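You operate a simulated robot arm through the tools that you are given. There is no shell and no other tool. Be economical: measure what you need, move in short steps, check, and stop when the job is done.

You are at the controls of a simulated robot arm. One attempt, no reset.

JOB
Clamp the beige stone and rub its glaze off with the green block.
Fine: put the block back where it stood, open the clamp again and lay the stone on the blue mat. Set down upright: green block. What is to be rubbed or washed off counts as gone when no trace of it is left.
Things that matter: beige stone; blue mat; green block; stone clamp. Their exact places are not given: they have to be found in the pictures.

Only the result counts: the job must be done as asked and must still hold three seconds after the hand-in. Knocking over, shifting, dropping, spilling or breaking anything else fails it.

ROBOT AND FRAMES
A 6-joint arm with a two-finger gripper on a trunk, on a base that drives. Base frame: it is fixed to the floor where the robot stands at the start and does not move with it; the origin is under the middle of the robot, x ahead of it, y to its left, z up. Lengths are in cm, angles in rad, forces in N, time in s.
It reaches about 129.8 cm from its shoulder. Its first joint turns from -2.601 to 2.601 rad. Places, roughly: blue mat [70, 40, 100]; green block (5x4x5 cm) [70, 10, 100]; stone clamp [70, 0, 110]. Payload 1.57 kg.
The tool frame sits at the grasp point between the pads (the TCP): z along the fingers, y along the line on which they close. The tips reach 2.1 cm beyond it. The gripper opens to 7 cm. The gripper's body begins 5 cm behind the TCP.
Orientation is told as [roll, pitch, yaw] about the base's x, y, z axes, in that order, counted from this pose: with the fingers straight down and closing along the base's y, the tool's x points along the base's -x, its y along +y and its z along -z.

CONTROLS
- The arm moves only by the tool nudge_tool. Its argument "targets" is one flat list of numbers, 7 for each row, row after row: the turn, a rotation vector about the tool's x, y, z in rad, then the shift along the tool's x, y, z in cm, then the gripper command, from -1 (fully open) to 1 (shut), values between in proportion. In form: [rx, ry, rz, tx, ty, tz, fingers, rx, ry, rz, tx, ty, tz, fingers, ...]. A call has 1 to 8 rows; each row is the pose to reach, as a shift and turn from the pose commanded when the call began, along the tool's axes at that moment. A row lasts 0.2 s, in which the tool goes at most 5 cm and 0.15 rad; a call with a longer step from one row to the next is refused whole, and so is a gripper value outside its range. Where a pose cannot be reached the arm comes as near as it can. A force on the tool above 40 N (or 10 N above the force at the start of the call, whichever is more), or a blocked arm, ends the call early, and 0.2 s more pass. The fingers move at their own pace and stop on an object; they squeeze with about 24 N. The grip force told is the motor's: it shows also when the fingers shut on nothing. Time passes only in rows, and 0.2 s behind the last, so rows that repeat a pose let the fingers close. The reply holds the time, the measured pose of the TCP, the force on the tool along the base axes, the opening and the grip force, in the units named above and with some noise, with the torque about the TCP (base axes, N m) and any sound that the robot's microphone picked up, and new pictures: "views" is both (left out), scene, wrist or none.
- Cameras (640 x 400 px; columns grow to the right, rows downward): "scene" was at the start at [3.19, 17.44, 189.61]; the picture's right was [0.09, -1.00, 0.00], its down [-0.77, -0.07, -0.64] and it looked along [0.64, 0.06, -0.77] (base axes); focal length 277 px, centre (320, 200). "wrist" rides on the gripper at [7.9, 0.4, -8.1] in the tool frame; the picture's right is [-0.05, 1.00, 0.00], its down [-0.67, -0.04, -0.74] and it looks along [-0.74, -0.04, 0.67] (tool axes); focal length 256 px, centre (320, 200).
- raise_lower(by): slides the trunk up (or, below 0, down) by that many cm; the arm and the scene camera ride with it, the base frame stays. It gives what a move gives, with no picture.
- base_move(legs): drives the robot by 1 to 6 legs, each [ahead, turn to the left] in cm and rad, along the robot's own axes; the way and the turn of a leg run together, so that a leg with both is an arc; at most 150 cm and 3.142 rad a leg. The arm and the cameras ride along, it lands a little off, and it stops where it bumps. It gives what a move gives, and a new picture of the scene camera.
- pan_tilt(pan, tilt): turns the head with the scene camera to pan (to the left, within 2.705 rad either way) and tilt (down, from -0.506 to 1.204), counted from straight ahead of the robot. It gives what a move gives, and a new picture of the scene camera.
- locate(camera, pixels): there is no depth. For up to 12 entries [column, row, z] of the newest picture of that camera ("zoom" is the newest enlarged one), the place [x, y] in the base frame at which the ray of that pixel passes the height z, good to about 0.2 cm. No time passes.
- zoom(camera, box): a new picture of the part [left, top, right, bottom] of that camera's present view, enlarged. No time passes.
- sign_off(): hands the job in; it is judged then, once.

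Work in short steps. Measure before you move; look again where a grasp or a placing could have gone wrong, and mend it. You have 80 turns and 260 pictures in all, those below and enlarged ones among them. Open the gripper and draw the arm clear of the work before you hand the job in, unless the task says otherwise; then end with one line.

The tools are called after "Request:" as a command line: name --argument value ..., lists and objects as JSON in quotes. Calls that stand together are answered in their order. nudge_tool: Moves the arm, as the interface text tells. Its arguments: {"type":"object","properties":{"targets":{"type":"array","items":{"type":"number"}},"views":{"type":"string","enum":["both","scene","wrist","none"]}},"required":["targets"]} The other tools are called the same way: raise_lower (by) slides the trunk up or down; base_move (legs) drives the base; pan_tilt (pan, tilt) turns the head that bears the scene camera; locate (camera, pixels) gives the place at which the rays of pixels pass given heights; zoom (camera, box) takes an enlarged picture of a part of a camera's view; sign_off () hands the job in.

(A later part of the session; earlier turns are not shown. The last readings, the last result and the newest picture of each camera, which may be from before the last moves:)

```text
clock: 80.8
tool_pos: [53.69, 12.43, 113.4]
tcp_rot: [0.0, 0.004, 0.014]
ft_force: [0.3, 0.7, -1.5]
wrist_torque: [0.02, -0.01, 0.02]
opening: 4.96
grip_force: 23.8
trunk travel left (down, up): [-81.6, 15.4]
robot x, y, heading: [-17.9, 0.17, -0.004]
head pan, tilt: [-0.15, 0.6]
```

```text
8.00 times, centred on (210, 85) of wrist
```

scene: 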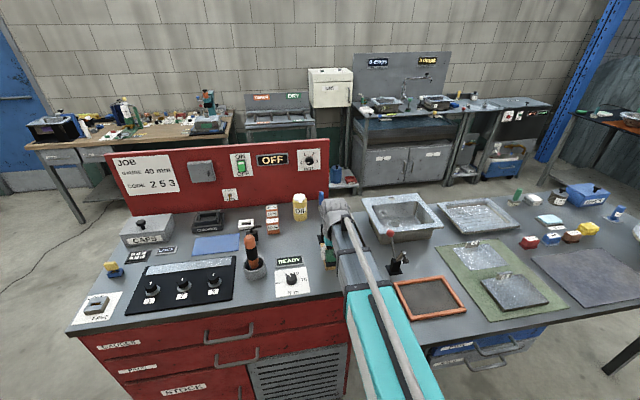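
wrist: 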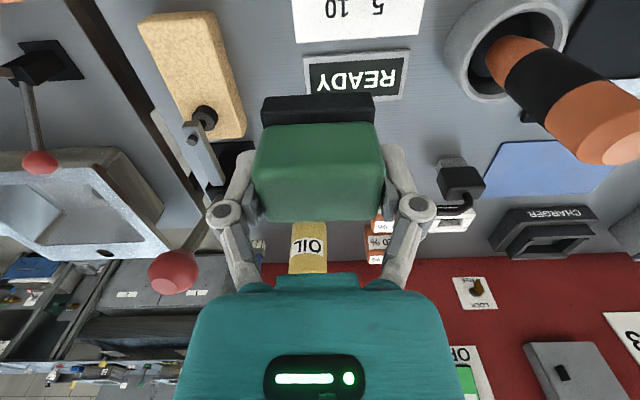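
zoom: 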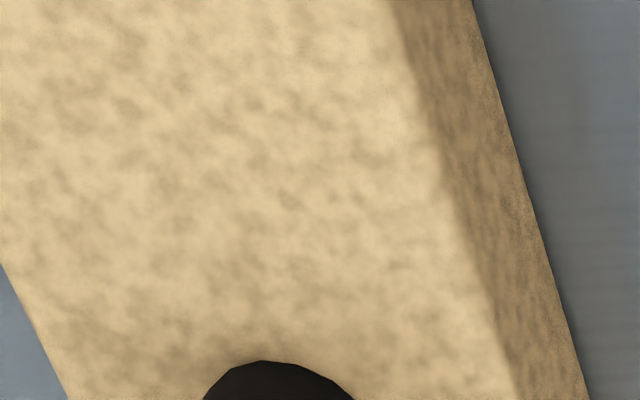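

It looks clean; I'll do one more rubbing round for certainty.

Request:
nudge_tool --targets '[0, 0, 0, 0, -4, 0, 1, 0, 0, 0, 0, -8, 0, 1, 0, 0, 0, 0, -11.35, 0, 1]' --views "none"

Request:
raise_lower --by -11

Request:
raise_lower --by -0.95

Request:
nudge_tool --targets '[0, 0, 0, -1.2, 0, 0, 1, 0, 0, 0, -2.2, 0.4, 0, 1, 0, 0, 0, -1, 0.4, 0, 1, 0, 0, 0, 0.3, 0.4, 0, 1, 0, 0, 0, 1.6, 0.4, 0, 1, 0, 0, 0, 0.3, -0.4, 0, 1, 0, 0, 0, -1, -0.4, 0, 1, 0, 0, 0, -2.2, -0.4, 0, 1]' --views "none"

Request:
nudge_tool --targets '[0, 0, 0, 1.2, 0, 0, 1, 0, 0, 0, 2.5, 0, 0, 1, 0, 0, 0, 3.8, 0, 0, 1, 0, 0, 0, 2.5, 0.4, 0, 1, 0, 0, 0, 1.2, 0.4, 0, 1, 0, 0, 0, 0, 0.4, 0, 1, 0, 0, 0, 1.2, 0.4, 0, 1, 0, 0, 0, 2.2, 0.4, 0, 1]' --views "none"

Request:
raise_lower --by 12

Request:
nudge_tool --targets '[0, 0, 0, 0, 4, 0, 1, 0, 0, 0, 0, 8, 0, 1, 0, 0, 0, 0, 11.2, 0, 1]' --views "wrist"

Request:
zoom --camera "wrist" --box '[130, 0, 290, 110]'

```text
clock: 81.6
tool_pos: [53.43, 1.25, 113.43]
tcp_rot: [0.001, 0.003, 0.014]
ft_force: [-0.4, 0.2, -1.1]
wrist_torque: [0.02, -0.01, 0.0]
opening: 4.94
grip_force: 23.9
trunk travel left (down, up): [-81.6, 15.4]
robot x, y, heading: [-18.01, -0.06, -0.002]
head pan, tilt: [-0.15, 0.6]
```

```text
clock: 83.0
tool_pos: [53.48, 1.32, 102.42]
tcp_rot: [0.0, 0.003, 0.014]
ft_force: [0.4, -0.4, -1.2]
wrist_torque: [0.02, -0.05, -0.01]
opening: 4.96
grip_force: 24.3
trunk travel left (down, up): [-70.6, 26.4]
robot x, y, heading: [-18.02, -0.47, -0.004]
head pan, tilt: [-0.15, 0.6]
```

```text
clock: 83.6
tool_pos: [53.43, 1.22, 101.45]
tcp_rot: [0.0, 0.003, 0.015]
ft_force: [0.0, 0.5, -1.1]
wrist_torque: [-0.02, -0.01, 0.01]
opening: 4.93
grip_force: 24.1
trunk travel left (down, up): [-69.6, 27.4]
robot x, y, heading: [-18.36, -0.27, 0.0]
head pan, tilt: [-0.15, 0.6]
```

```text
clock: 85.4
tool_pos: [55.73, 1.1, 101.49]
tcp_rot: [0.001, 0.003, 0.013]
ft_force: [-0.5, -0.4, -0.7]
wrist_torque: [0.01, -0.01, -0.01]
opening: 4.96
grip_force: 24.0
trunk travel left (down, up): [-69.6, 27.4]
robot x, y, heading: [-18.1, -0.33, -0.001]
head pan, tilt: [-0.15, 0.6]
```

```text
clock: 87.2
tool_pos: [53.51, 1.3, 101.49]
tcp_rot: [0.0, 0.003, 0.013]
ft_force: [0.4, -0.5, -0.6]
wrist_torque: [-0.02, -0.01, 0.01]
opening: 4.95
grip_force: 24.0
trunk travel left (down, up): [-69.6, 27.4]
robot x, y, heading: [-18.34, -0.0, 0.003]
head pan, tilt: [-0.15, 0.6]
```

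```text
clock: 88.7
tool_pos: [53.52, 1.45, 113.52]
tcp_rot: [0.0, 0.003, 0.013]
ft_force: [0.6, 0.2, -1.1]
wrist_torque: [-0.02, 0.02, -0.02]
opening: 4.94
grip_force: 23.7
trunk travel left (down, up): [-81.6, 15.4]
robot x, y, heading: [-18.11, -0.23, -0.002]
head pan, tilt: [-0.15, 0.6]
```

```text
clock: 89.5
tool_pos: [53.36, 12.48, 113.44]
tcp_rot: [0.001, 0.003, 0.015]
ft_force: [-0.4, 0.0, -1.8]
wrist_torque: [-0.02, 0.03, -0.04]
opening: 4.97
grip_force: 24.3
trunk travel left (down, up): [-81.6, 15.4]
robot x, y, heading: [-18.18, -0.18, -0.004]
head pan, tilt: [-0.15, 0.6]
```

wrist: 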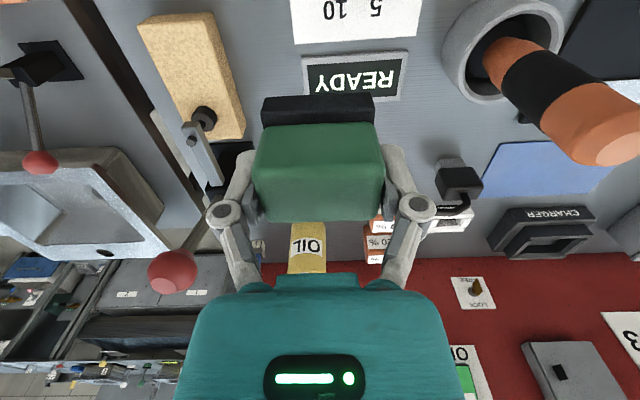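

```text
3.64 times, centred on (210, 55) of wrist
```

zoom: 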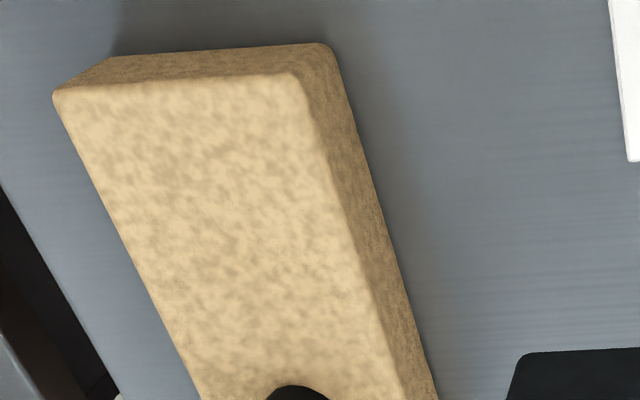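

That round had no contact (force ≈ −1 N), since the block crept up a little in the fingers. I'll redo it, going lower until force shows.

Request:
nudge_tool --targets '[0, 0, 0, 0, -4, 0, 1, 0, 0, 0, 0, -8, 0, 1, 0, 0, 0, 0, -11.35, 0, 1]' --views "none"

Request:
raise_lower --by -12

Request:
raise_lower --by -0.2

```text
clock: 90.3
tool_pos: [53.57, 1.27, 113.49]
tcp_rot: [0.0, 0.004, 0.013]
ft_force: [-0.1, 0.0, -2.3]
wrist_torque: [0.02, -0.04, 0.0]
opening: 4.96
grip_force: 24.3
trunk travel left (down, up): [-81.6, 15.4]
robot x, y, heading: [-17.8, -0.3, -0.0]
head pan, tilt: [-0.15, 0.6]
```

```text
clock: 91.8
tool_pos: [53.56, 1.33, 101.45]
tcp_rot: [0.0, 0.002, 0.015]
ft_force: [0.8, -0.1, -1.5]
wrist_torque: [0.01, 0.0, 0.0]
opening: 4.93
grip_force: 23.9
trunk travel left (down, up): [-69.6, 27.4]
robot x, y, heading: [-18.05, 0.03, -0.002]
head pan, tilt: [-0.15, 0.6]
```

```text
clock: 92.3
tool_pos: [53.52, 1.34, 101.4]
tcp_rot: [0.0, 0.0, 0.015]
ft_force: [4.3, -0.5, 15.5]
wrist_torque: [0.03, -0.09, 0.02]
opening: 4.98
grip_force: 23.5
trunk travel left (down, up): [-69.4, 27.6]
robot x, y, heading: [-18.18, -0.35, 0.001]
head pan, tilt: [-0.15, 0.6]
```

Contact at 15 N. Now rub again.

Request:
nudge_tool --targets '[0, 0, 0, -1.2, 0, 0, 1, 0, 0, 0, -2.2, 0.3, 0, 1, 0, 0, 0, -1, 0.3, 0, 1, 0, 0, 0, 0.3, 0.3, 0, 1, 0, 0, 0, 1.6, 0.3, 0, 1, 0, 0, 0, 0.3, -0.4, 0, 1, 0, 0, 0, -1, -0.4, 0, 1, 0, 0, 0, -2.2, -0.4, 0, 1]' --views "none"

Request:
nudge_tool --targets '[0, 0, 0, 1.2, 0, 0, 1, 0, 0, 0, 2.5, 0, 0, 1, 0, 0, 0, 3.8, 0, 0, 1, 0, 0, 0, 2.5, 0.4, 0, 1, 0, 0, 0, 1.2, 0.4, 0, 1, 0, 0, 0, 0, 0.4, 0, 1, 0, 0, 0, 1.2, 0.4, 0, 1, 0, 0, 0, 2.2, 0.4, 0, 1]' --views "none"

Request:
raise_lower --by 12

Request:
nudge_tool --targets '[0, 0, 0, 0, 4, 0, 1, 0, 0, 0, 0, 8, 0, 1, 0, 0, 0, 0, 11.2, 0, 1]' --views "wrist"

Request:
zoom --camera "wrist" --box '[130, 0, 290, 110]'

```text
clock: 94.1
tool_pos: [55.73, 0.81, 101.46]
tcp_rot: [-0.001, 0.004, 0.014]
ft_force: [-1.6, 0.1, 5.1]
wrist_torque: [0.07, -0.06, 0.02]
opening: 4.95
grip_force: 24.2
trunk travel left (down, up): [-69.4, 27.6]
robot x, y, heading: [-18.03, -0.17, 0.002]
head pan, tilt: [-0.15, 0.6]
```

```text
clock: 95.9
tool_pos: [53.44, 1.21, 101.27]
tcp_rot: [-0.001, 0.003, 0.014]
ft_force: [1.6, -0.6, 7.4]
wrist_torque: [0.03, -0.19, -0.01]
opening: 4.94
grip_force: 24.0
trunk travel left (down, up): [-69.4, 27.6]
robot x, y, heading: [-17.94, -0.24, 0.0]
head pan, tilt: [-0.15, 0.6]
```

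```text
clock: 97.4
tool_pos: [53.67, 1.35, 113.31]
tcp_rot: [-0.001, 0.004, 0.013]
ft_force: [0.1, 0.4, -2.2]
wrist_torque: [-0.01, -0.01, -0.01]
opening: 4.96
grip_force: 24.4
trunk travel left (down, up): [-81.4, 15.6]
robot x, y, heading: [-17.81, 0.21, -0.0]
head pan, tilt: [-0.15, 0.6]
```

```text
clock: 98.2
tool_pos: [53.1, 12.11, 113.29]
tcp_rot: [0.001, 0.004, 0.014]
ft_force: [-0.2, -0.2, -1.2]
wrist_torque: [-0.01, -0.01, 0.0]
opening: 4.96
grip_force: 24.2
trunk travel left (down, up): [-81.4, 15.6]
robot x, y, heading: [-18.02, -0.33, 0.001]
head pan, tilt: [-0.15, 0.6]
```

wrist: 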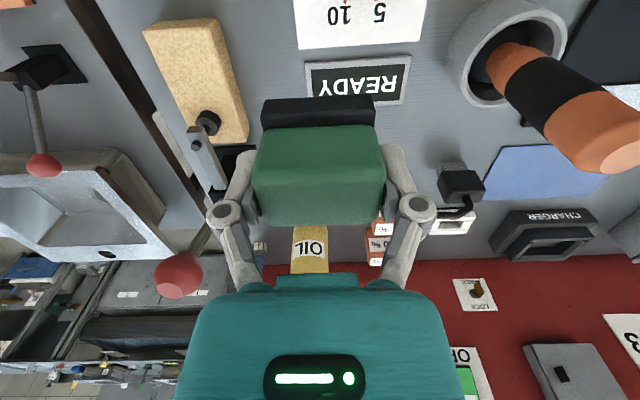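

```text
3.64 times, centred on (210, 55) of wrist
```

zoom: 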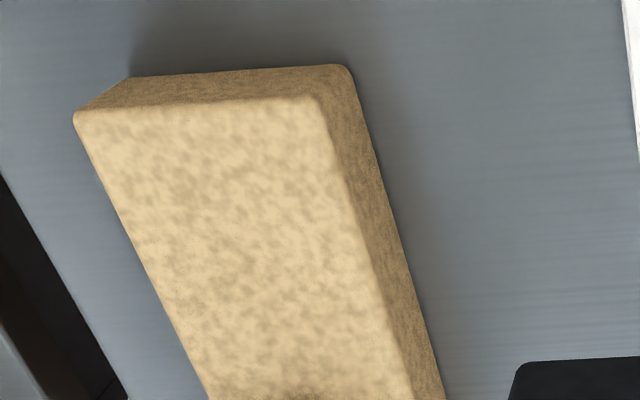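

Clean. I'll check the dark patch near the pad at about (205,107).

Request:
zoom --camera "wrist" --box '[170, 80, 260, 150]'

```text
5.71 times, centred on (215, 115) of wrist
```

zoom: 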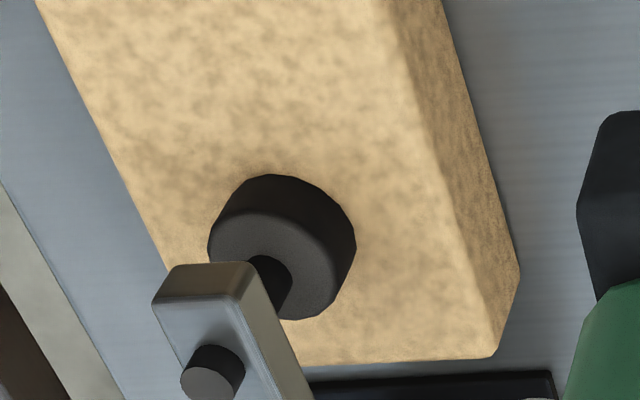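

Only contact shadow. Now I'll carry the block back to its place, TCP (68.75, 12.45).

Request:
nudge_tool --targets '[0, 0, 0, -4, 0, 0, 1, 0, 0, 0, -8, 0, 0, 1, 0, 0, 0, -12, 0, 0, 1, 0, 0, 0, -15.4, 0, 0, 1, 0, 0, 0, -15.4, 0, 0, 1]' --views "none"

Request:
raise_lower --by -13

Request:
zoom --camera "wrist" --box '[160, 40, 480, 240]'

Request:
nudge_tool --targets '[0, 0, 0, 0, 0, 0, 1]' --views "none"

```text
clock: 99.4
tool_pos: [68.72, 12.61, 113.26]
tcp_rot: [0.001, 0.005, 0.014]
ft_force: [0.5, -0.2, -1.6]
wrist_torque: [0.03, -0.02, 0.02]
opening: 4.93
grip_force: 24.3
trunk travel left (down, up): [-81.4, 15.6]
robot x, y, heading: [-18.13, -0.6, -0.002]
head pan, tilt: [-0.15, 0.6]
```

```text
clock: 101.0
tool_pos: [68.77, 12.63, 100.3]
tcp_rot: [0.001, 0.003, 0.014]
ft_force: [-0.3, 0.1, -1.2]
wrist_torque: [-0.01, -0.02, -0.02]
opening: 4.93
grip_force: 23.4
trunk travel left (down, up): [-68.4, 28.6]
robot x, y, heading: [-18.16, -0.0, 0.001]
head pan, tilt: [-0.15, 0.6]
```

```text
2.00 times, centred on (320, 140) of wrist
```

zoom: 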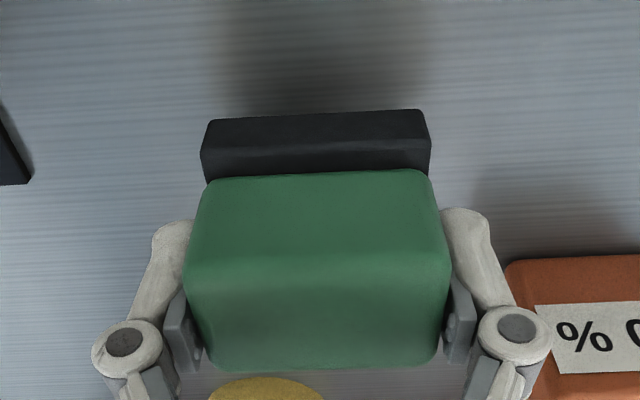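

```text
clock: 101.4
tool_pos: [68.76, 12.6, 100.18]
tcp_rot: [0.0, 0.004, 0.016]
ft_force: [0.1, -0.5, -0.9]
wrist_torque: [0.0, 0.02, 0.01]
opening: 4.96
grip_force: 24.0
trunk travel left (down, up): [-68.4, 28.6]
robot x, y, heading: [-17.91, -0.2, 0.0]
head pan, tilt: [-0.15, 0.6]
```

On position. I'll lower to contact in two steps.

Request:
raise_lower --by -1.7

Request:
raise_lower --by -0.2

```text
clock: 102.0
tool_pos: [68.82, 12.44, 98.6]
tcp_rot: [-0.001, 0.004, 0.015]
ft_force: [0.0, 0.5, -1.7]
wrist_torque: [-0.01, 0.01, 0.01]
opening: 4.94
grip_force: 23.6
trunk travel left (down, up): [-66.7, 30.3]
robot x, y, heading: [-18.22, 0.05, -0.001]
head pan, tilt: [-0.15, 0.6]
```

```text
clock: 102.6
tool_pos: [68.86, 12.48, 98.41]
tcp_rot: [-0.001, 0.003, 0.014]
ft_force: [0.8, 0.2, -1.4]
wrist_torque: [0.0, 0.01, 0.02]
opening: 4.94
grip_force: 24.5
trunk travel left (down, up): [-66.5, 30.5]
robot x, y, heading: [-18.23, -0.23, -0.002]
head pan, tilt: [-0.15, 0.6]
```

Request:
raise_lower --by -0.15

```text
clock: 103.1
tool_pos: [68.71, 12.64, 98.51]
tcp_rot: [-0.001, 0.002, 0.015]
ft_force: [5.1, 0.3, 12.8]
wrist_torque: [-0.01, -0.14, 0.01]
opening: 4.94
grip_force: 24.4
trunk travel left (down, up): [-66.4, 30.6]
robot x, y, heading: [-17.87, -0.14, -0.002]
head pan, tilt: [-0.15, 0.6]
```

The block touches the counter (12.8 N up). I'll release gently, rise, and look.

Request:
nudge_tool --targets '[0, 0, 0, 0, 0, 0, -0.7, 0, 0, 0, 0, 0, 0, -0.8, 0, 0, 0, 0, 0, 0, -0.8]' --views "none"

Request:
raise_lower --by 15

Request:
raise_lower --by 5.5

Request:
nudge_tool --targets '[0, 0, 0, 4.5, 0, 0, -1, 0, 0, 0, 9, 0, 0, -1, 0, 0, 0, 13.5, 0, 0, -1]' --views "wrist"

Request:
zoom --camera "wrist" --box '[220, 40, 420, 165]'

```text
clock: 103.9
tool_pos: [68.77, 12.59, 98.25]
tcp_rot: [0.0, 0.003, 0.013]
ft_force: [-0.3, 0.9, -0.7]
wrist_torque: [-0.01, -0.02, -0.02]
opening: 6.31
grip_force: 0.1
trunk travel left (down, up): [-66.4, 30.6]
robot x, y, heading: [-18.43, -0.06, -0.003]
head pan, tilt: [-0.15, 0.6]
```

```text
clock: 105.6
tool_pos: [68.77, 12.56, 113.35]
tcp_rot: [0.0, 0.005, 0.013]
ft_force: [-1.2, 0.8, -0.7]
wrist_torque: [-0.03, 0.01, 0.01]
opening: 6.28
grip_force: 0.0
trunk travel left (down, up): [-81.4, 15.6]
robot x, y, heading: [-17.9, 0.14, -0.003]
head pan, tilt: [-0.15, 0.6]
```

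```text
clock: 106.6
tool_pos: [68.75, 12.5, 118.71]
tcp_rot: [-0.001, 0.003, 0.016]
ft_force: [-0.1, -0.5, -0.4]
wrist_torque: [0.0, 0.02, -0.02]
opening: 6.29
grip_force: 0.0
trunk travel left (down, up): [-86.9, 10.1]
robot x, y, heading: [-18.22, 0.11, -0.002]
head pan, tilt: [-0.15, 0.6]
```

```text
clock: 107.4
tool_pos: [55.03, 12.24, 118.83]
tcp_rot: [0.0, 0.002, 0.013]
ft_force: [-0.3, 0.4, -0.5]
wrist_torque: [0.01, 0.02, -0.02]
opening: 7.01
grip_force: 0.1
trunk travel left (down, up): [-86.9, 10.1]
robot x, y, heading: [-17.85, -0.31, -0.002]
head pan, tilt: [-0.15, 0.6]
```

wrist: 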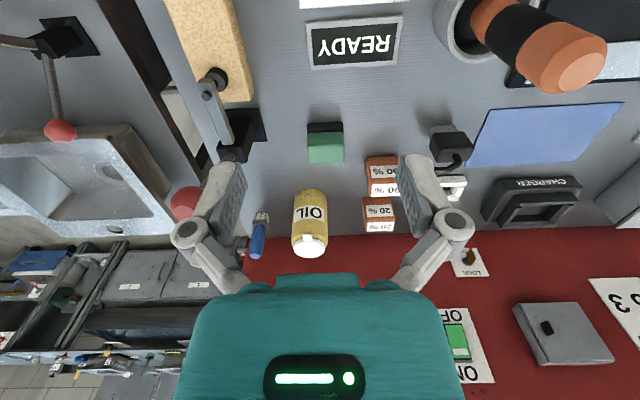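

```text
3.20 times, centred on (320, 102) of wrist
```

zoom: 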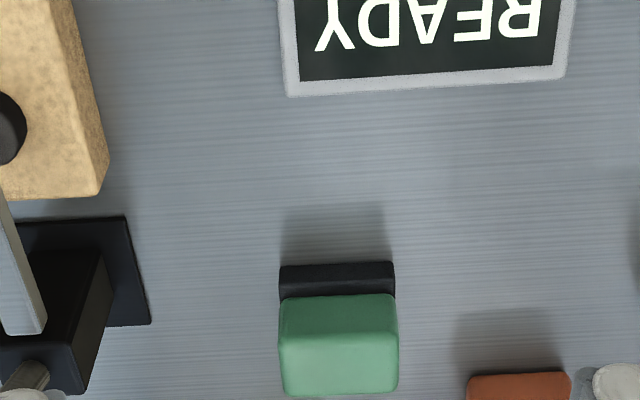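

Request:
locate --camera "zoom" --pixels '[[280, 268, 95], [394, 263, 95], [286, 394, 100], [396, 390, 100]]'

```text
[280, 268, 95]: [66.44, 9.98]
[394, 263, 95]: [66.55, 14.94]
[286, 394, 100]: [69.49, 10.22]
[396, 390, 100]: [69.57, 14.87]
```

The block is back within about 0.15 cm, upright. Now to open the clamp: I'll position closed fingers in front of the knob at (60, 1.2).

Request:
nudge_tool --targets '[0, 0, 0, 0, -4, 0, 1, 0, 0, 0, 0, -8, 0, 1, 0, 0, 0, -1, -11.1, 0, 1, 0, 0, 0, -4.5, -11.1, 0, 1]' --views "both"

Request:
zoom --camera "wrist" --box '[220, 60, 420, 260]'

```text
clock: 108.4
tool_pos: [59.88, 1.39, 118.67]
tcp_rot: [0.0, 0.004, 0.015]
ft_force: [0.0, -0.6, -1.1]
wrist_torque: [0.0, 0.05, -0.01]
opening: 0.01
grip_force: 23.8
trunk travel left (down, up): [-86.9, 10.1]
robot x, y, heading: [-18.04, -0.27, -0.001]
head pan, tilt: [-0.15, 0.6]
```

scene: 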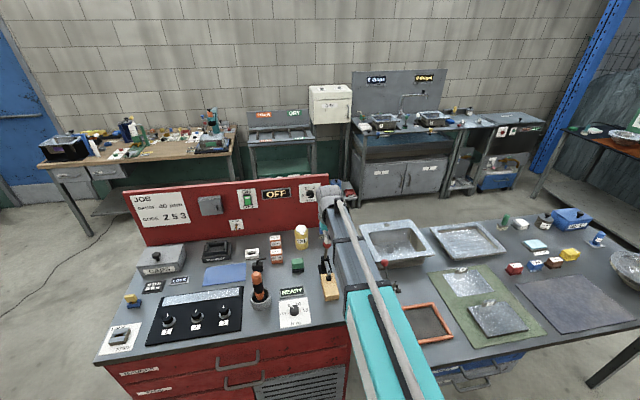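
wrist: 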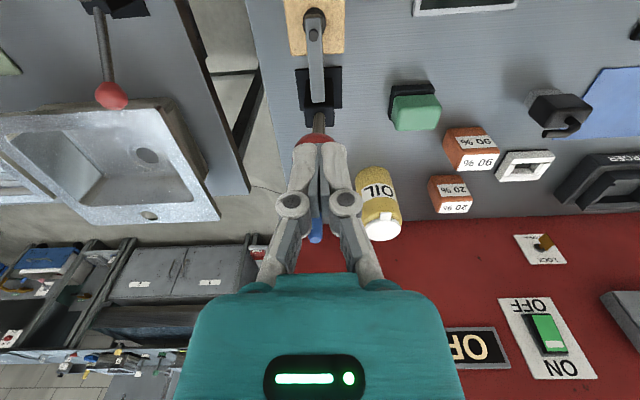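

```text
2.00 times, centred on (320, 160) of wrist
```

zoom: 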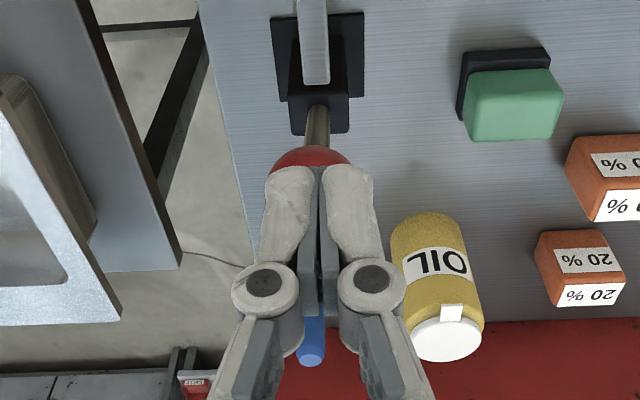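

I'll locate the knob's near rim to be sure I come down in front of it.

Request:
locate --camera "wrist" --pixels '[[317, 133, 111], [317, 133, 112], [317, 133, 113], [294, 148, 112]]'

Request:
locate --camera "scene" --pixels '[[327, 246, 111], [327, 246, 112], [327, 246, 113]]'

Request:
zoom --camera "scene" --box '[295, 220, 355, 300]'

```text
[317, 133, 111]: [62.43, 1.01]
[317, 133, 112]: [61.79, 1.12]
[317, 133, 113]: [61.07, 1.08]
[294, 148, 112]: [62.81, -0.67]
```

```text
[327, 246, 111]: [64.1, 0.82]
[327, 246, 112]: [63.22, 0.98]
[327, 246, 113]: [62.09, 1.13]
```

```text
5.00 times, centred on (325, 260) of scene
```

zoom: 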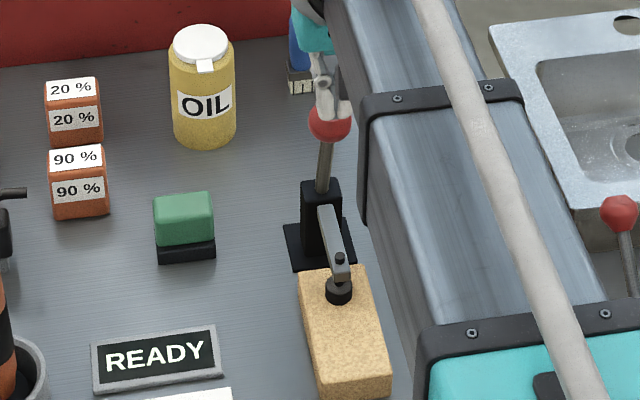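

The knob's near rim is at x≈62. I'll back off to x≈59.2, lower to z≈111, then push the knob towards +x.

Request:
nudge_tool --targets '[0, 0, 0, 0.8, -0.1, 0, 1, 0, 0, 0, 0.8, -0.1, 0, 1]' --views "none"

Request:
raise_lower --by -7.7

Request:
nudge_tool --targets '[0, 0, 0, -1, 0, 0, 1, 0, 0, 0, -2, 0, 0, 1, 0, 0, 0, -3, 0, 0, 1, 0, 0, 0, -4, 0, 0, 1, 0, 0, 0, -5, 0, 0, 1, 0, 0, 0, -6, 0, 0, 1, 0, 0, 0, -7, 0, 0, 1]' --views "wrist"

Request:
zoom --camera "scene" --box '[295, 220, 355, 300]'

```text
clock: 109.0
tool_pos: [59.08, 1.29, 118.75]
tcp_rot: [0.001, 0.006, 0.014]
ft_force: [0.3, -0.1, 0.5]
wrist_torque: [0.03, 0.0, 0.0]
opening: 0.02
grip_force: 24.5
trunk travel left (down, up): [-86.9, 10.1]
robot x, y, heading: [-18.05, -0.25, -0.004]
head pan, tilt: [-0.15, 0.6]
```

```text
clock: 110.1
tool_pos: [59.04, 1.17, 111.04]
tcp_rot: [0.001, 0.004, 0.013]
ft_force: [0.1, 0.5, -0.4]
wrist_torque: [-0.03, -0.02, -0.03]
opening: 0.0
grip_force: 23.9
trunk travel left (down, up): [-79.2, 17.8]
robot x, y, heading: [-17.95, -0.43, -0.001]
head pan, tilt: [-0.15, 0.6]
```

```text
clock: 111.7
tool_pos: [66.11, 1.32, 111.04]
tcp_rot: [0.001, 0.004, 0.014]
ft_force: [-0.3, -0.6, -0.4]
wrist_torque: [0.0, -0.03, 0.01]
opening: 0.0
grip_force: 29.0
trunk travel left (down, up): [-79.2, 17.8]
robot x, y, heading: [-18.35, -0.01, 0.001]
head pan, tilt: [-0.15, 0.6]
```

wrist: 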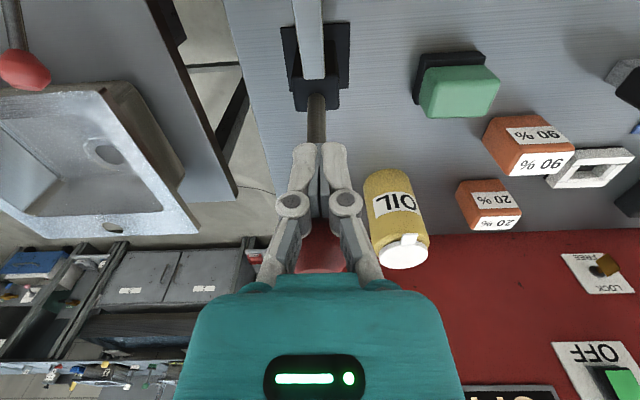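

```text
5.00 times, centred on (325, 260) of scene
```

zoom: 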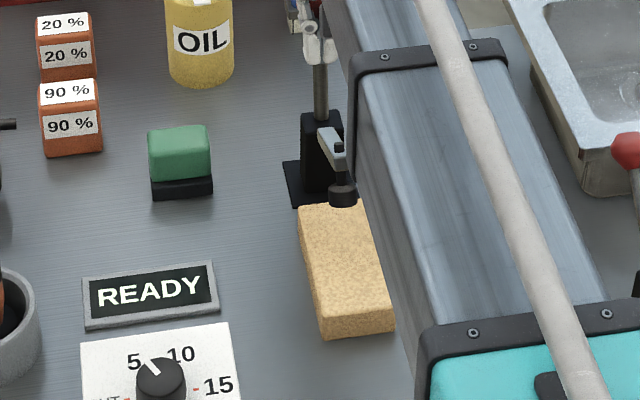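

The knob moves back and the pad lifts. I'll keep pushing another 5 cm towards the original open position.

Request:
nudge_tool --targets '[0, 0, 0, -0.8, 0, 0, 1, 0, 0, 0, -1.6, 0, 0, 1, 0, 0, 0, -2.4, 0, 0, 1, 0, 0, 0, -3.2, 0, 0, 1, 0, 0, 0, -4, 0, 0, 1, 0, 0, 0, -4.6, 0, 0, 1, 0, 0, 0, -5.2, 0, 0, 1]' --views "wrist"

Request:
zoom --camera "scene" --box '[295, 220, 355, 300]'

```text
clock: 113.3
tool_pos: [71.25, 1.31, 111.03]
tcp_rot: [0.0, 0.003, 0.014]
ft_force: [-0.4, 0.0, -0.6]
wrist_torque: [0.01, 0.01, -0.04]
opening: 0.0
grip_force: 28.8
trunk travel left (down, up): [-79.2, 17.8]
robot x, y, heading: [-17.78, -0.25, -0.006]
head pan, tilt: [-0.15, 0.6]
```

wrist: 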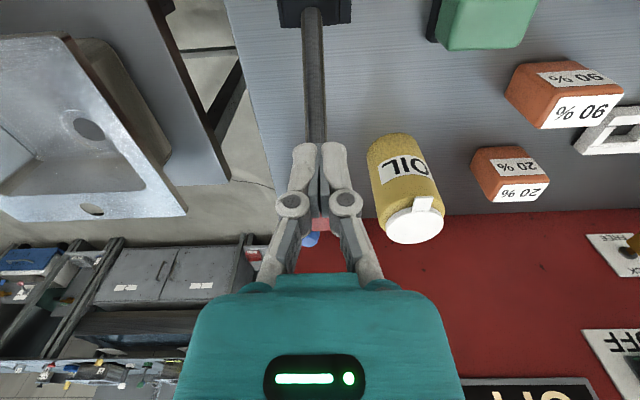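

```text
5.00 times, centred on (325, 260) of scene
```

zoom: 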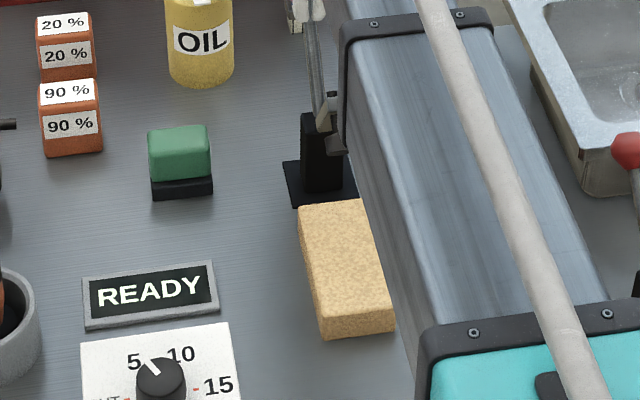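

Nearly at the original open position. I'll nudge on gently in small steps until the stop.

Request:
nudge_tool --targets '[0, 0, 0, -0.3, 0, 0, 1, 0, 0, 0, -0.6, 0, 0, 1, 0, 0, 0, -0.9, 0, 0, 1, 0, 0, 0, -1.2, 0, 0, 1, 0, 0, 0, -1.5, 0, 0, 1]' --views "none"

Request:
nudge_tool --targets '[0, 0, 0, 1, 0, 0, 1, 0, 0, 0, 2, 0, 0, 1]' --views "none"

Request:
raise_lower --by 7

Request:
nudge_tool --targets '[0, 0, 0, 4.5, 0, 0, -1, 0, 0, 0, 9, 0, 0, -1, 0, 0, 0, 13.5, 0, 0, -1, 0, 0, 0, 17.5, 0, 0, -1]' --views "both"

```text
clock: 114.5
tool_pos: [72.46, 1.38, 111.09]
tcp_rot: [-0.001, 0.005, 0.012]
ft_force: [-3.3, 0.3, 1.1]
wrist_torque: [0.0, 0.07, 0.0]
opening: 0.0
grip_force: 28.6
trunk travel left (down, up): [-79.2, 17.8]
robot x, y, heading: [-18.27, -0.35, 0.002]
head pan, tilt: [-0.15, 0.6]
```

```text
clock: 115.1
tool_pos: [70.72, 1.44, 111.0]
tcp_rot: [0.001, 0.004, 0.016]
ft_force: [0.1, 0.5, 0.5]
wrist_torque: [0.0, -0.01, -0.02]
opening: 0.0
grip_force: 28.7
trunk travel left (down, up): [-79.2, 17.8]
robot x, y, heading: [-18.29, -0.23, 0.001]
head pan, tilt: [-0.15, 0.6]
```

```text
clock: 116.2
tool_pos: [70.79, 1.36, 118.05]
tcp_rot: [0.0, 0.004, 0.014]
ft_force: [-0.1, 0.1, -0.8]
wrist_torque: [-0.03, -0.01, 0.0]
opening: 0.0
grip_force: 28.3
trunk travel left (down, up): [-86.2, 10.8]
robot x, y, heading: [-18.21, -0.22, -0.004]
head pan, tilt: [-0.15, 0.6]
```

```text
clock: 117.2
tool_pos: [53.12, 1.02, 118.07]
tcp_rot: [0.0, 0.003, 0.014]
ft_force: [0.2, 0.7, 0.7]
wrist_torque: [0.02, -0.01, -0.02]
opening: 6.99
grip_force: 0.1
trunk travel left (down, up): [-86.2, 10.8]
robot x, y, heading: [-18.49, -0.13, -0.0]
head pan, tilt: [-0.15, 0.6]
```

scene: 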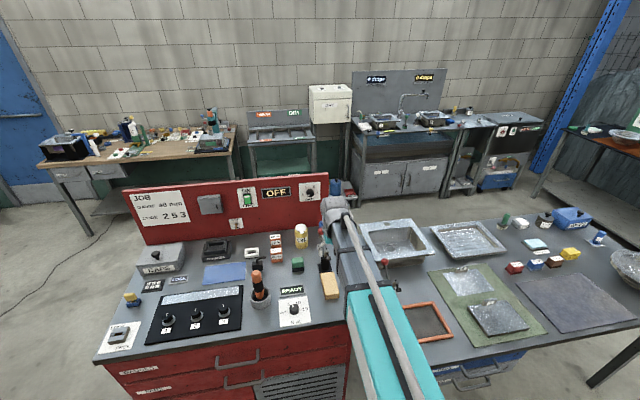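
wrist: 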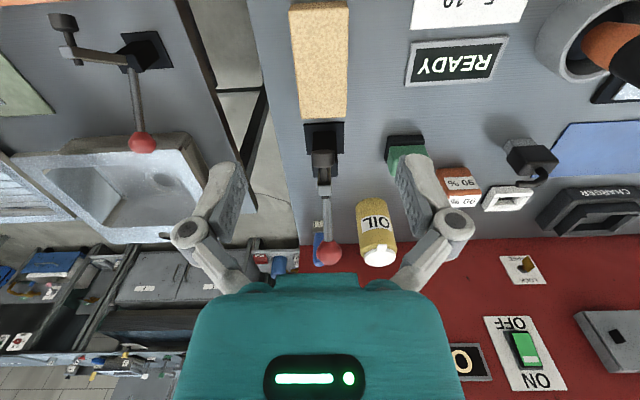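

The clamp is open again as at the start. I'll check the stone position, then grip it at x≈54.

Request:
zoom --camera "wrist" --box '[270, 0, 380, 140]'

Request:
locate --camera "wrist" --pixels '[[292, 12, 98], [349, 9, 98], [299, 119, 98], [345, 118, 98]]'

Request:
locate --camera "scene" --pixels '[[204, 265, 95], [244, 261, 95], [244, 281, 95], [203, 287, 95], [226, 273, 95]]'

Request:
zoom --camera "scene" --box '[180, 230, 300, 310]'

```text
2.86 times, centred on (325, 70) of wrist
```

zoom: 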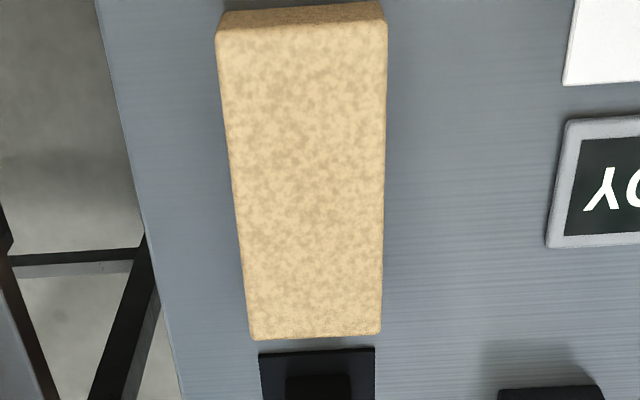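

```text
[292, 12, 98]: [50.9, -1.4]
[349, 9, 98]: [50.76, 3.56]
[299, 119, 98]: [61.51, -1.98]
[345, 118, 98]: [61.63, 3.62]
```

```text
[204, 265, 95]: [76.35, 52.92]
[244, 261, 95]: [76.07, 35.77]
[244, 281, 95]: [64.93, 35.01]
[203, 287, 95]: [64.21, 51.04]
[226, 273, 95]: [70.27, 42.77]
```

```text
5.00 times, centred on (240, 270) of scene
```

zoom: 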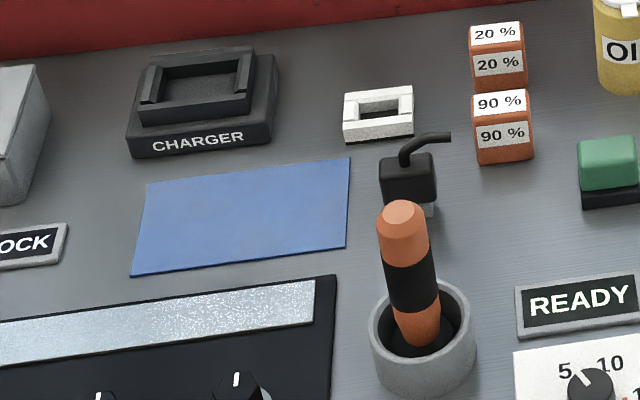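

The stone is clean. I'll locate the mat corners.

Request:
locate --camera "zoom" --pixels '[[146, 184, 95], [351, 157, 95], [346, 248, 95], [130, 276, 95], [380, 160, 98], [385, 205, 95], [400, 205, 108], [372, 325, 99], [165, 70, 97], [270, 140, 95]]'

```text
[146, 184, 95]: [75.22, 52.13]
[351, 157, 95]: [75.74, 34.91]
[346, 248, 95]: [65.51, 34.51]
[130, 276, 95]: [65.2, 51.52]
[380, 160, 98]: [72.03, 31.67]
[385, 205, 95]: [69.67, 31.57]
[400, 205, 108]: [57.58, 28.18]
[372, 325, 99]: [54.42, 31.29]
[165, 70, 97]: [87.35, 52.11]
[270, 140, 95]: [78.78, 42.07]
```

The mat spans x 65.4–75.5, y 34.7–52, so the stone (10.9 long) must lie with its long side along y. First I grip the stone at x≈54.

Request:
nudge_tool --targets '[0, 0, 0, -0.8, -0.05, 0, -1, 0, 0, 0, -0.8, -0.05, 0, -1]' --views "none"

Request:
raise_lower --by -14

Request:
raise_lower --by -6.5

Request:
nudge_tool --targets '[0, 0, 0, 0, 0, 0, 1, 0, 0, 0, 0, 0, 0, 1, 0, 0, 0, 0, 0, 0, 1]' --views "none"

Request:
raise_lower --by 0.8

```text
clock: 117.8
tool_pos: [54.02, 0.86, 118.02]
tcp_rot: [0.001, 0.003, 0.016]
ft_force: [-0.5, 0.1, -0.1]
wrist_torque: [0.02, 0.03, 0.0]
opening: 7.0
grip_force: 0.0
trunk travel left (down, up): [-86.2, 10.8]
robot x, y, heading: [-18.31, -0.18, -0.003]
head pan, tilt: [-0.15, 0.6]
```

```text
clock: 119.5
tool_pos: [54.03, 0.97, 104.03]
tcp_rot: [0.002, 0.004, 0.013]
ft_force: [-0.8, 0.5, 0.1]
wrist_torque: [0.02, -0.02, -0.01]
opening: 7.01
grip_force: 0.1
trunk travel left (down, up): [-72.2, 24.8]
robot x, y, heading: [-18.37, -0.35, -0.002]
head pan, tilt: [-0.15, 0.6]
```

```text
clock: 120.5
tool_pos: [54.08, 0.99, 97.58]
tcp_rot: [0.0, 0.001, 0.013]
ft_force: [0.1, -0.4, 0.1]
wrist_torque: [0.04, 0.0, 0.02]
opening: 6.98
grip_force: 0.0
trunk travel left (down, up): [-65.7, 31.3]
robot x, y, heading: [-18.08, -0.47, -0.005]
head pan, tilt: [-0.15, 0.6]
```

```text
clock: 121.3
tool_pos: [53.92, 0.9, 97.56]
tcp_rot: [0.0, 0.002, 0.013]
ft_force: [1.4, -2.2, 2.9]
wrist_torque: [-0.19, 0.13, -0.01]
opening: 5.55
grip_force: 24.3
trunk travel left (down, up): [-65.7, 31.3]
robot x, y, heading: [-17.93, -0.32, -0.0]
head pan, tilt: [-0.15, 0.6]
```

```text
clock: 121.9
tool_pos: [54.11, 0.92, 98.36]
tcp_rot: [-0.002, 0.005, 0.015]
ft_force: [-0.5, -1.2, -4.1]
wrist_torque: [-0.05, 0.09, 0.0]
opening: 5.57
grip_force: 24.1
trunk travel left (down, up): [-66.5, 30.5]
robot x, y, heading: [-18.07, -0.14, -0.002]
head pan, tilt: [-0.15, 0.6]
```

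Held (5.57 cm, −4 N). I'll draw back 9 cm clear of the clamp, then raise.

Request:
nudge_tool --targets '[0, 0, 0, 3, 0, 0, 1, 0, 0, 0, 6, 0, 0, 1, 0, 0, 0, 9, 0, 0, 1]' --views "none"

Request:
raise_lower --by 20

Request:
nudge_tool --targets '[0, 0, 0, 0, 4.5, 0, 1, 0, 0, 0, 0, 9, 0, 1, 0, 0, 0, 0, 13.5, 0, 1, 0, 0, 0, -1, 18, 0, 1, 0, 0, 0, -3, 22, 0, 1, 0, 0, 0, -5, 26, 0, 1, 0, 0, 0, -7, 30, 0, 1, 0, 0, 0, -9, 34, 0, 1]' --views "both"

```text
clock: 122.7
tool_pos: [45.08, 0.98, 98.43]
tcp_rot: [0.0, 0.005, 0.012]
ft_force: [-0.1, -0.1, -3.7]
wrist_torque: [0.02, 0.09, -0.01]
opening: 5.57
grip_force: 23.9
trunk travel left (down, up): [-66.5, 30.5]
robot x, y, heading: [-18.16, -0.16, -0.004]
head pan, tilt: [-0.15, 0.6]
```

```text
clock: 124.9
tool_pos: [45.12, 0.91, 118.32]
tcp_rot: [-0.001, 0.003, 0.012]
ft_force: [-0.6, -0.7, -4.3]
wrist_torque: [-0.01, 0.1, 0.02]
opening: 5.57
grip_force: 24.5
trunk travel left (down, up): [-86.5, 10.5]
robot x, y, heading: [-18.38, 0.05, -0.003]
head pan, tilt: [-0.15, 0.6]
```

```text
clock: 126.7
tool_pos: [53.79, 35.24, 118.3]
tcp_rot: [0.0, 0.003, 0.013]
ft_force: [0.5, -0.1, -4.2]
wrist_torque: [-0.06, 0.11, 0.03]
opening: 5.59
grip_force: 24.0
trunk travel left (down, up): [-86.5, 10.5]
robot x, y, heading: [-18.02, -0.22, 0.001]
head pan, tilt: [-0.15, 0.6]
```

scene: 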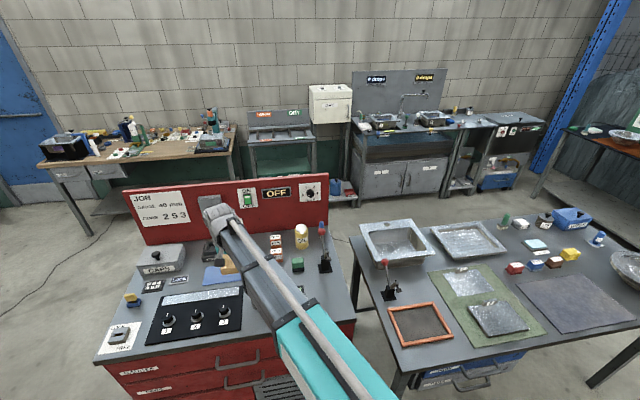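
wrist: 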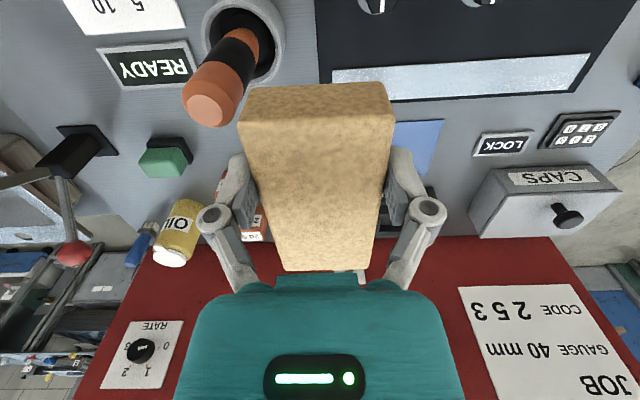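

Stone is held well. I'll rotate it to lie along y (yaw +90°) while moving over the mat.

Request:
nudge_tool --targets '[0, 0, -0.149, -2, 0.72, 0, 1, 0, 0, -0.298, -4, 1.44, 0, 1, 0, 0, -0.447, -6, 2.16, 0, 1, 0, 0, -0.596, -8, 2.88, 0, 1, 0, 0, -0.745, -10, 3.6, 0, 1, 0, 0, -0.894, -12, 4.3, 0, 1, 0, 0, -1.043, -14, 5, 0, 1, 0, 0, -1.192, -16.6, 5.75, 0, 1]' --views "none"

Request:
nudge_tool --targets '[0, 0, -0.122, 0, 0, 0, 1, 0, 0, -0.244, 0, 0, 0, 1, 0, 0, -0.366, 0, 0, 0, 1, 0, 0, -0.366, 0, 0, 0, 1]' --views "both"

```text
clock: 128.5
tool_pos: [70.41, 41.13, 118.26]
tcp_rot: [0.003, 0.001, 1.21]
ft_force: [1.0, -0.1, -3.9]
wrist_torque: [-0.07, 0.0, 0.0]
opening: 5.56
grip_force: 23.8
trunk travel left (down, up): [-86.5, 10.5]
robot x, y, heading: [-18.27, 0.01, 0.0]
head pan, tilt: [-0.15, 0.6]
```

```text
clock: 129.5
tool_pos: [70.28, 41.17, 118.19]
tcp_rot: [0.002, 0.001, 1.573]
ft_force: [-0.3, -0.5, -3.1]
wrist_torque: [-0.09, 0.02, 0.01]
opening: 5.59
grip_force: 23.4
trunk travel left (down, up): [-86.5, 10.5]
robot x, y, heading: [-17.97, -0.07, -0.003]
head pan, tilt: [-0.15, 0.6]
```

scene: 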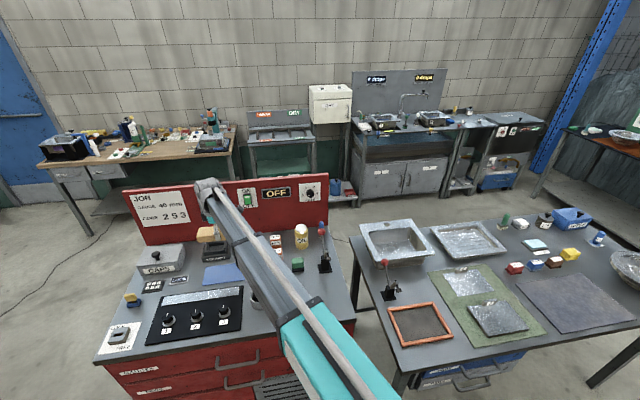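
wrist: 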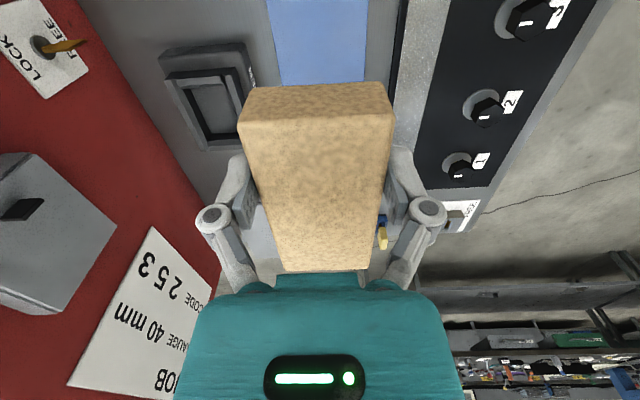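

Aligned over the mat. I'll lower most of the way and check.

Request:
raise_lower --by -14

Request:
zoom --camera "scene" --box '[160, 190, 300, 300]'

Request:
zoom --camera "wrist" --box '[120, 0, 520, 250]'

```text
clock: 131.1
tool_pos: [70.04, 41.08, 104.36]
tcp_rot: [0.005, 0.0, 1.572]
ft_force: [-0.2, -0.3, -4.2]
wrist_torque: [-0.05, -0.01, 0.01]
opening: 5.56
grip_force: 24.2
trunk travel left (down, up): [-72.5, 24.5]
robot x, y, heading: [-18.33, -0.2, -0.006]
head pan, tilt: [-0.15, 0.6]
```

```text
3.64 times, centred on (230, 245) of scene
```

zoom: 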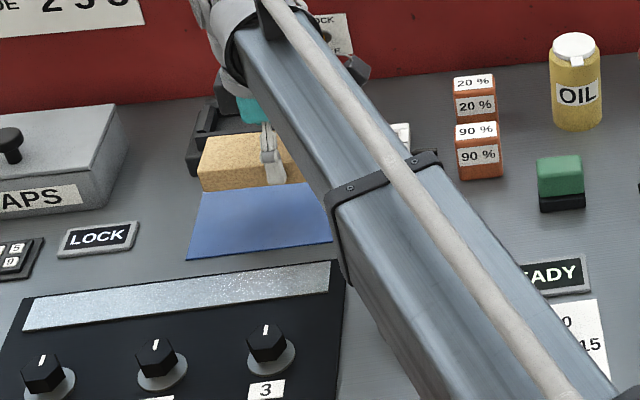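

```text
1.60 times, centred on (320, 125) of wrist
```

zoom: 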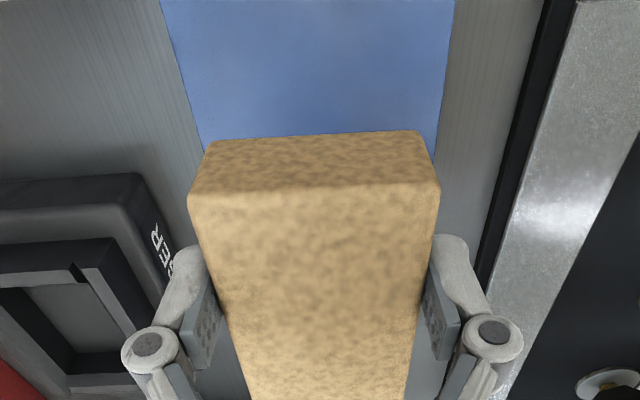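

Stone is over the mat and clear of the charger. I'll lower to contact in steps.

Request:
raise_lower --by -6.2

Request:
raise_lower --by -0.35

```text
clock: 132.2
tool_pos: [70.17, 41.06, 98.18]
tcp_rot: [0.005, 0.001, 1.573]
ft_force: [0.4, -0.5, -3.6]
wrist_torque: [-0.1, -0.02, 0.03]
opening: 5.58
grip_force: 24.2
trunk travel left (down, up): [-66.3, 30.7]
robot x, y, heading: [-18.01, -0.09, -0.002]
head pan, tilt: [-0.15, 0.6]
```

```text
clock: 132.7
tool_pos: [70.15, 41.18, 97.85]
tcp_rot: [0.002, 0.001, 1.572]
ft_force: [5.9, 3.1, 9.9]
wrist_torque: [-0.32, -0.11, 0.07]
opening: 5.6
grip_force: 23.7
trunk travel left (down, up): [-65.9, 31.1]
robot x, y, heading: [-18.11, -0.46, -0.001]
head pan, tilt: [-0.15, 0.6]
```

Contact (10 N up). I'll release and rise straight up.

Request:
nudge_tool --targets '[0, 0, 0, 0, 0, 0, -0.7, 0, 0, 0, 0, 0, 0, -0.9, 0, 0, 0, 0, 0, 0, -0.9]' --views "none"

Request:
raise_lower --by 20

Request:
nudge_tool --targets '[0, 0, 0, 4, 0, 0, -1, 0, 0, 0, 8, 0, 0, -1, 0, 0, 0, 12, 0, 0, -1, 0, 0, 0, 16, 2, 0, -1, 0, 0, 0, 20, 4, 0, -1]' --views "both"

```text
clock: 133.5
tool_pos: [70.11, 40.98, 97.72]
tcp_rot: [0.006, -0.001, 1.572]
ft_force: [-0.5, -0.4, 0.3]
wrist_torque: [0.04, 0.04, 0.03]
opening: 6.64
grip_force: 0.0
trunk travel left (down, up): [-65.9, 31.1]
robot x, y, heading: [-18.09, -0.36, -0.0]
head pan, tilt: [-0.15, 0.6]
```

```text
clock: 135.7
tool_pos: [70.11, 40.98, 117.82]
tcp_rot: [0.003, 0.0, 1.572]
ft_force: [-0.2, -0.7, 0.4]
wrist_torque: [0.0, 0.0, -0.04]
opening: 6.65
grip_force: 0.2
trunk travel left (down, up): [-85.9, 11.1]
robot x, y, heading: [-17.95, 0.23, -0.002]
head pan, tilt: [-0.15, 0.6]
```

```text
clock: 136.8
tool_pos: [66.14, 21.07, 117.85]
tcp_rot: [0.003, 0.0, 1.573]
ft_force: [0.6, -0.4, -0.1]
wrist_torque: [0.01, -0.01, 0.0]
opening: 6.98
grip_force: 0.0
out of reach, approached as far as the arm can: row 5
trunk travel left (down, up): [-85.9, 11.1]
robot x, y, heading: [-18.24, -0.53, -0.008]
head pan, tilt: [-0.15, 0.6]
```

scene: 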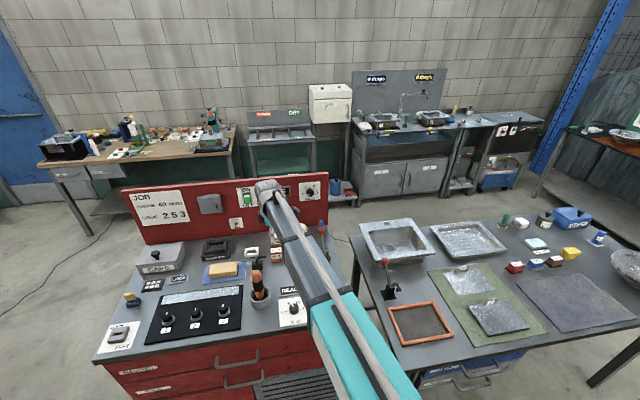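
wrist: 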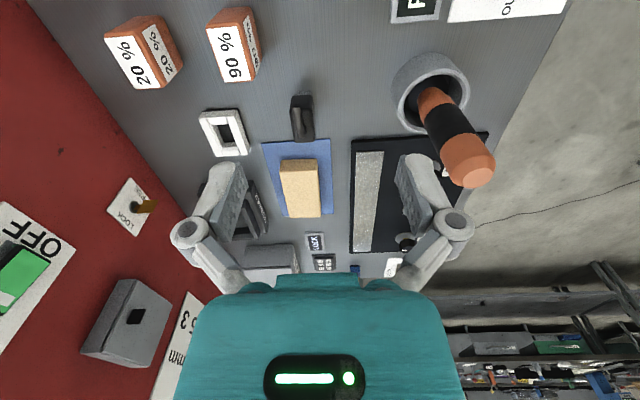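

The stone lies wholly on the mat. I'll draw the arm back and do a last check.

Request:
nudge_tool --targets '[0, 0, 0, 0, 4.5, 0, -1, 0, 0, 0, 0, 9, 0, -1, 0, 0, 0, 0, 13.5, 0, -1, 0, 0, 0, 0, 18, 0, -1]' --views "scene"

Request:
zoom --camera "scene" --box '[120, 210, 360, 350]'

```text
clock: 137.8
tool_pos: [48.08, 20.72, 117.89]
tcp_rot: [0.002, 0.001, 1.573]
ft_force: [0.4, -0.1, 0.5]
wrist_torque: [0.01, -0.04, -0.01]
opening: 6.99
grip_force: 0.1
out of reach, approached as far as the arm can: row 4
trunk travel left (down, up): [-85.9, 11.1]
robot x, y, heading: [-18.03, -0.26, 0.0]
head pan, tilt: [-0.15, 0.6]
```

scene: 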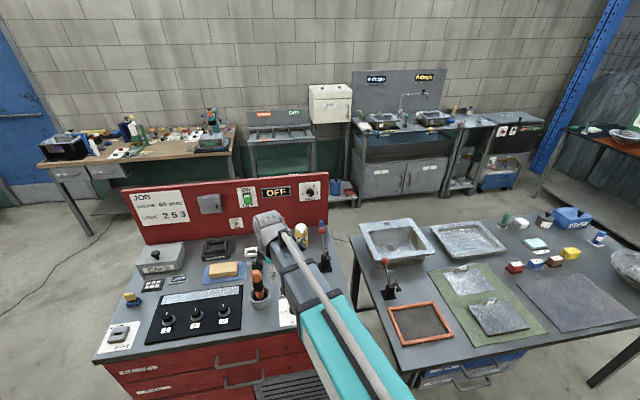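

```text
2.67 times, centred on (240, 280) of scene
```

zoom: 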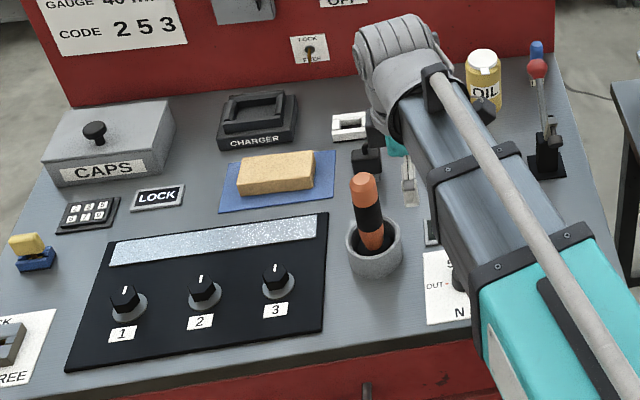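

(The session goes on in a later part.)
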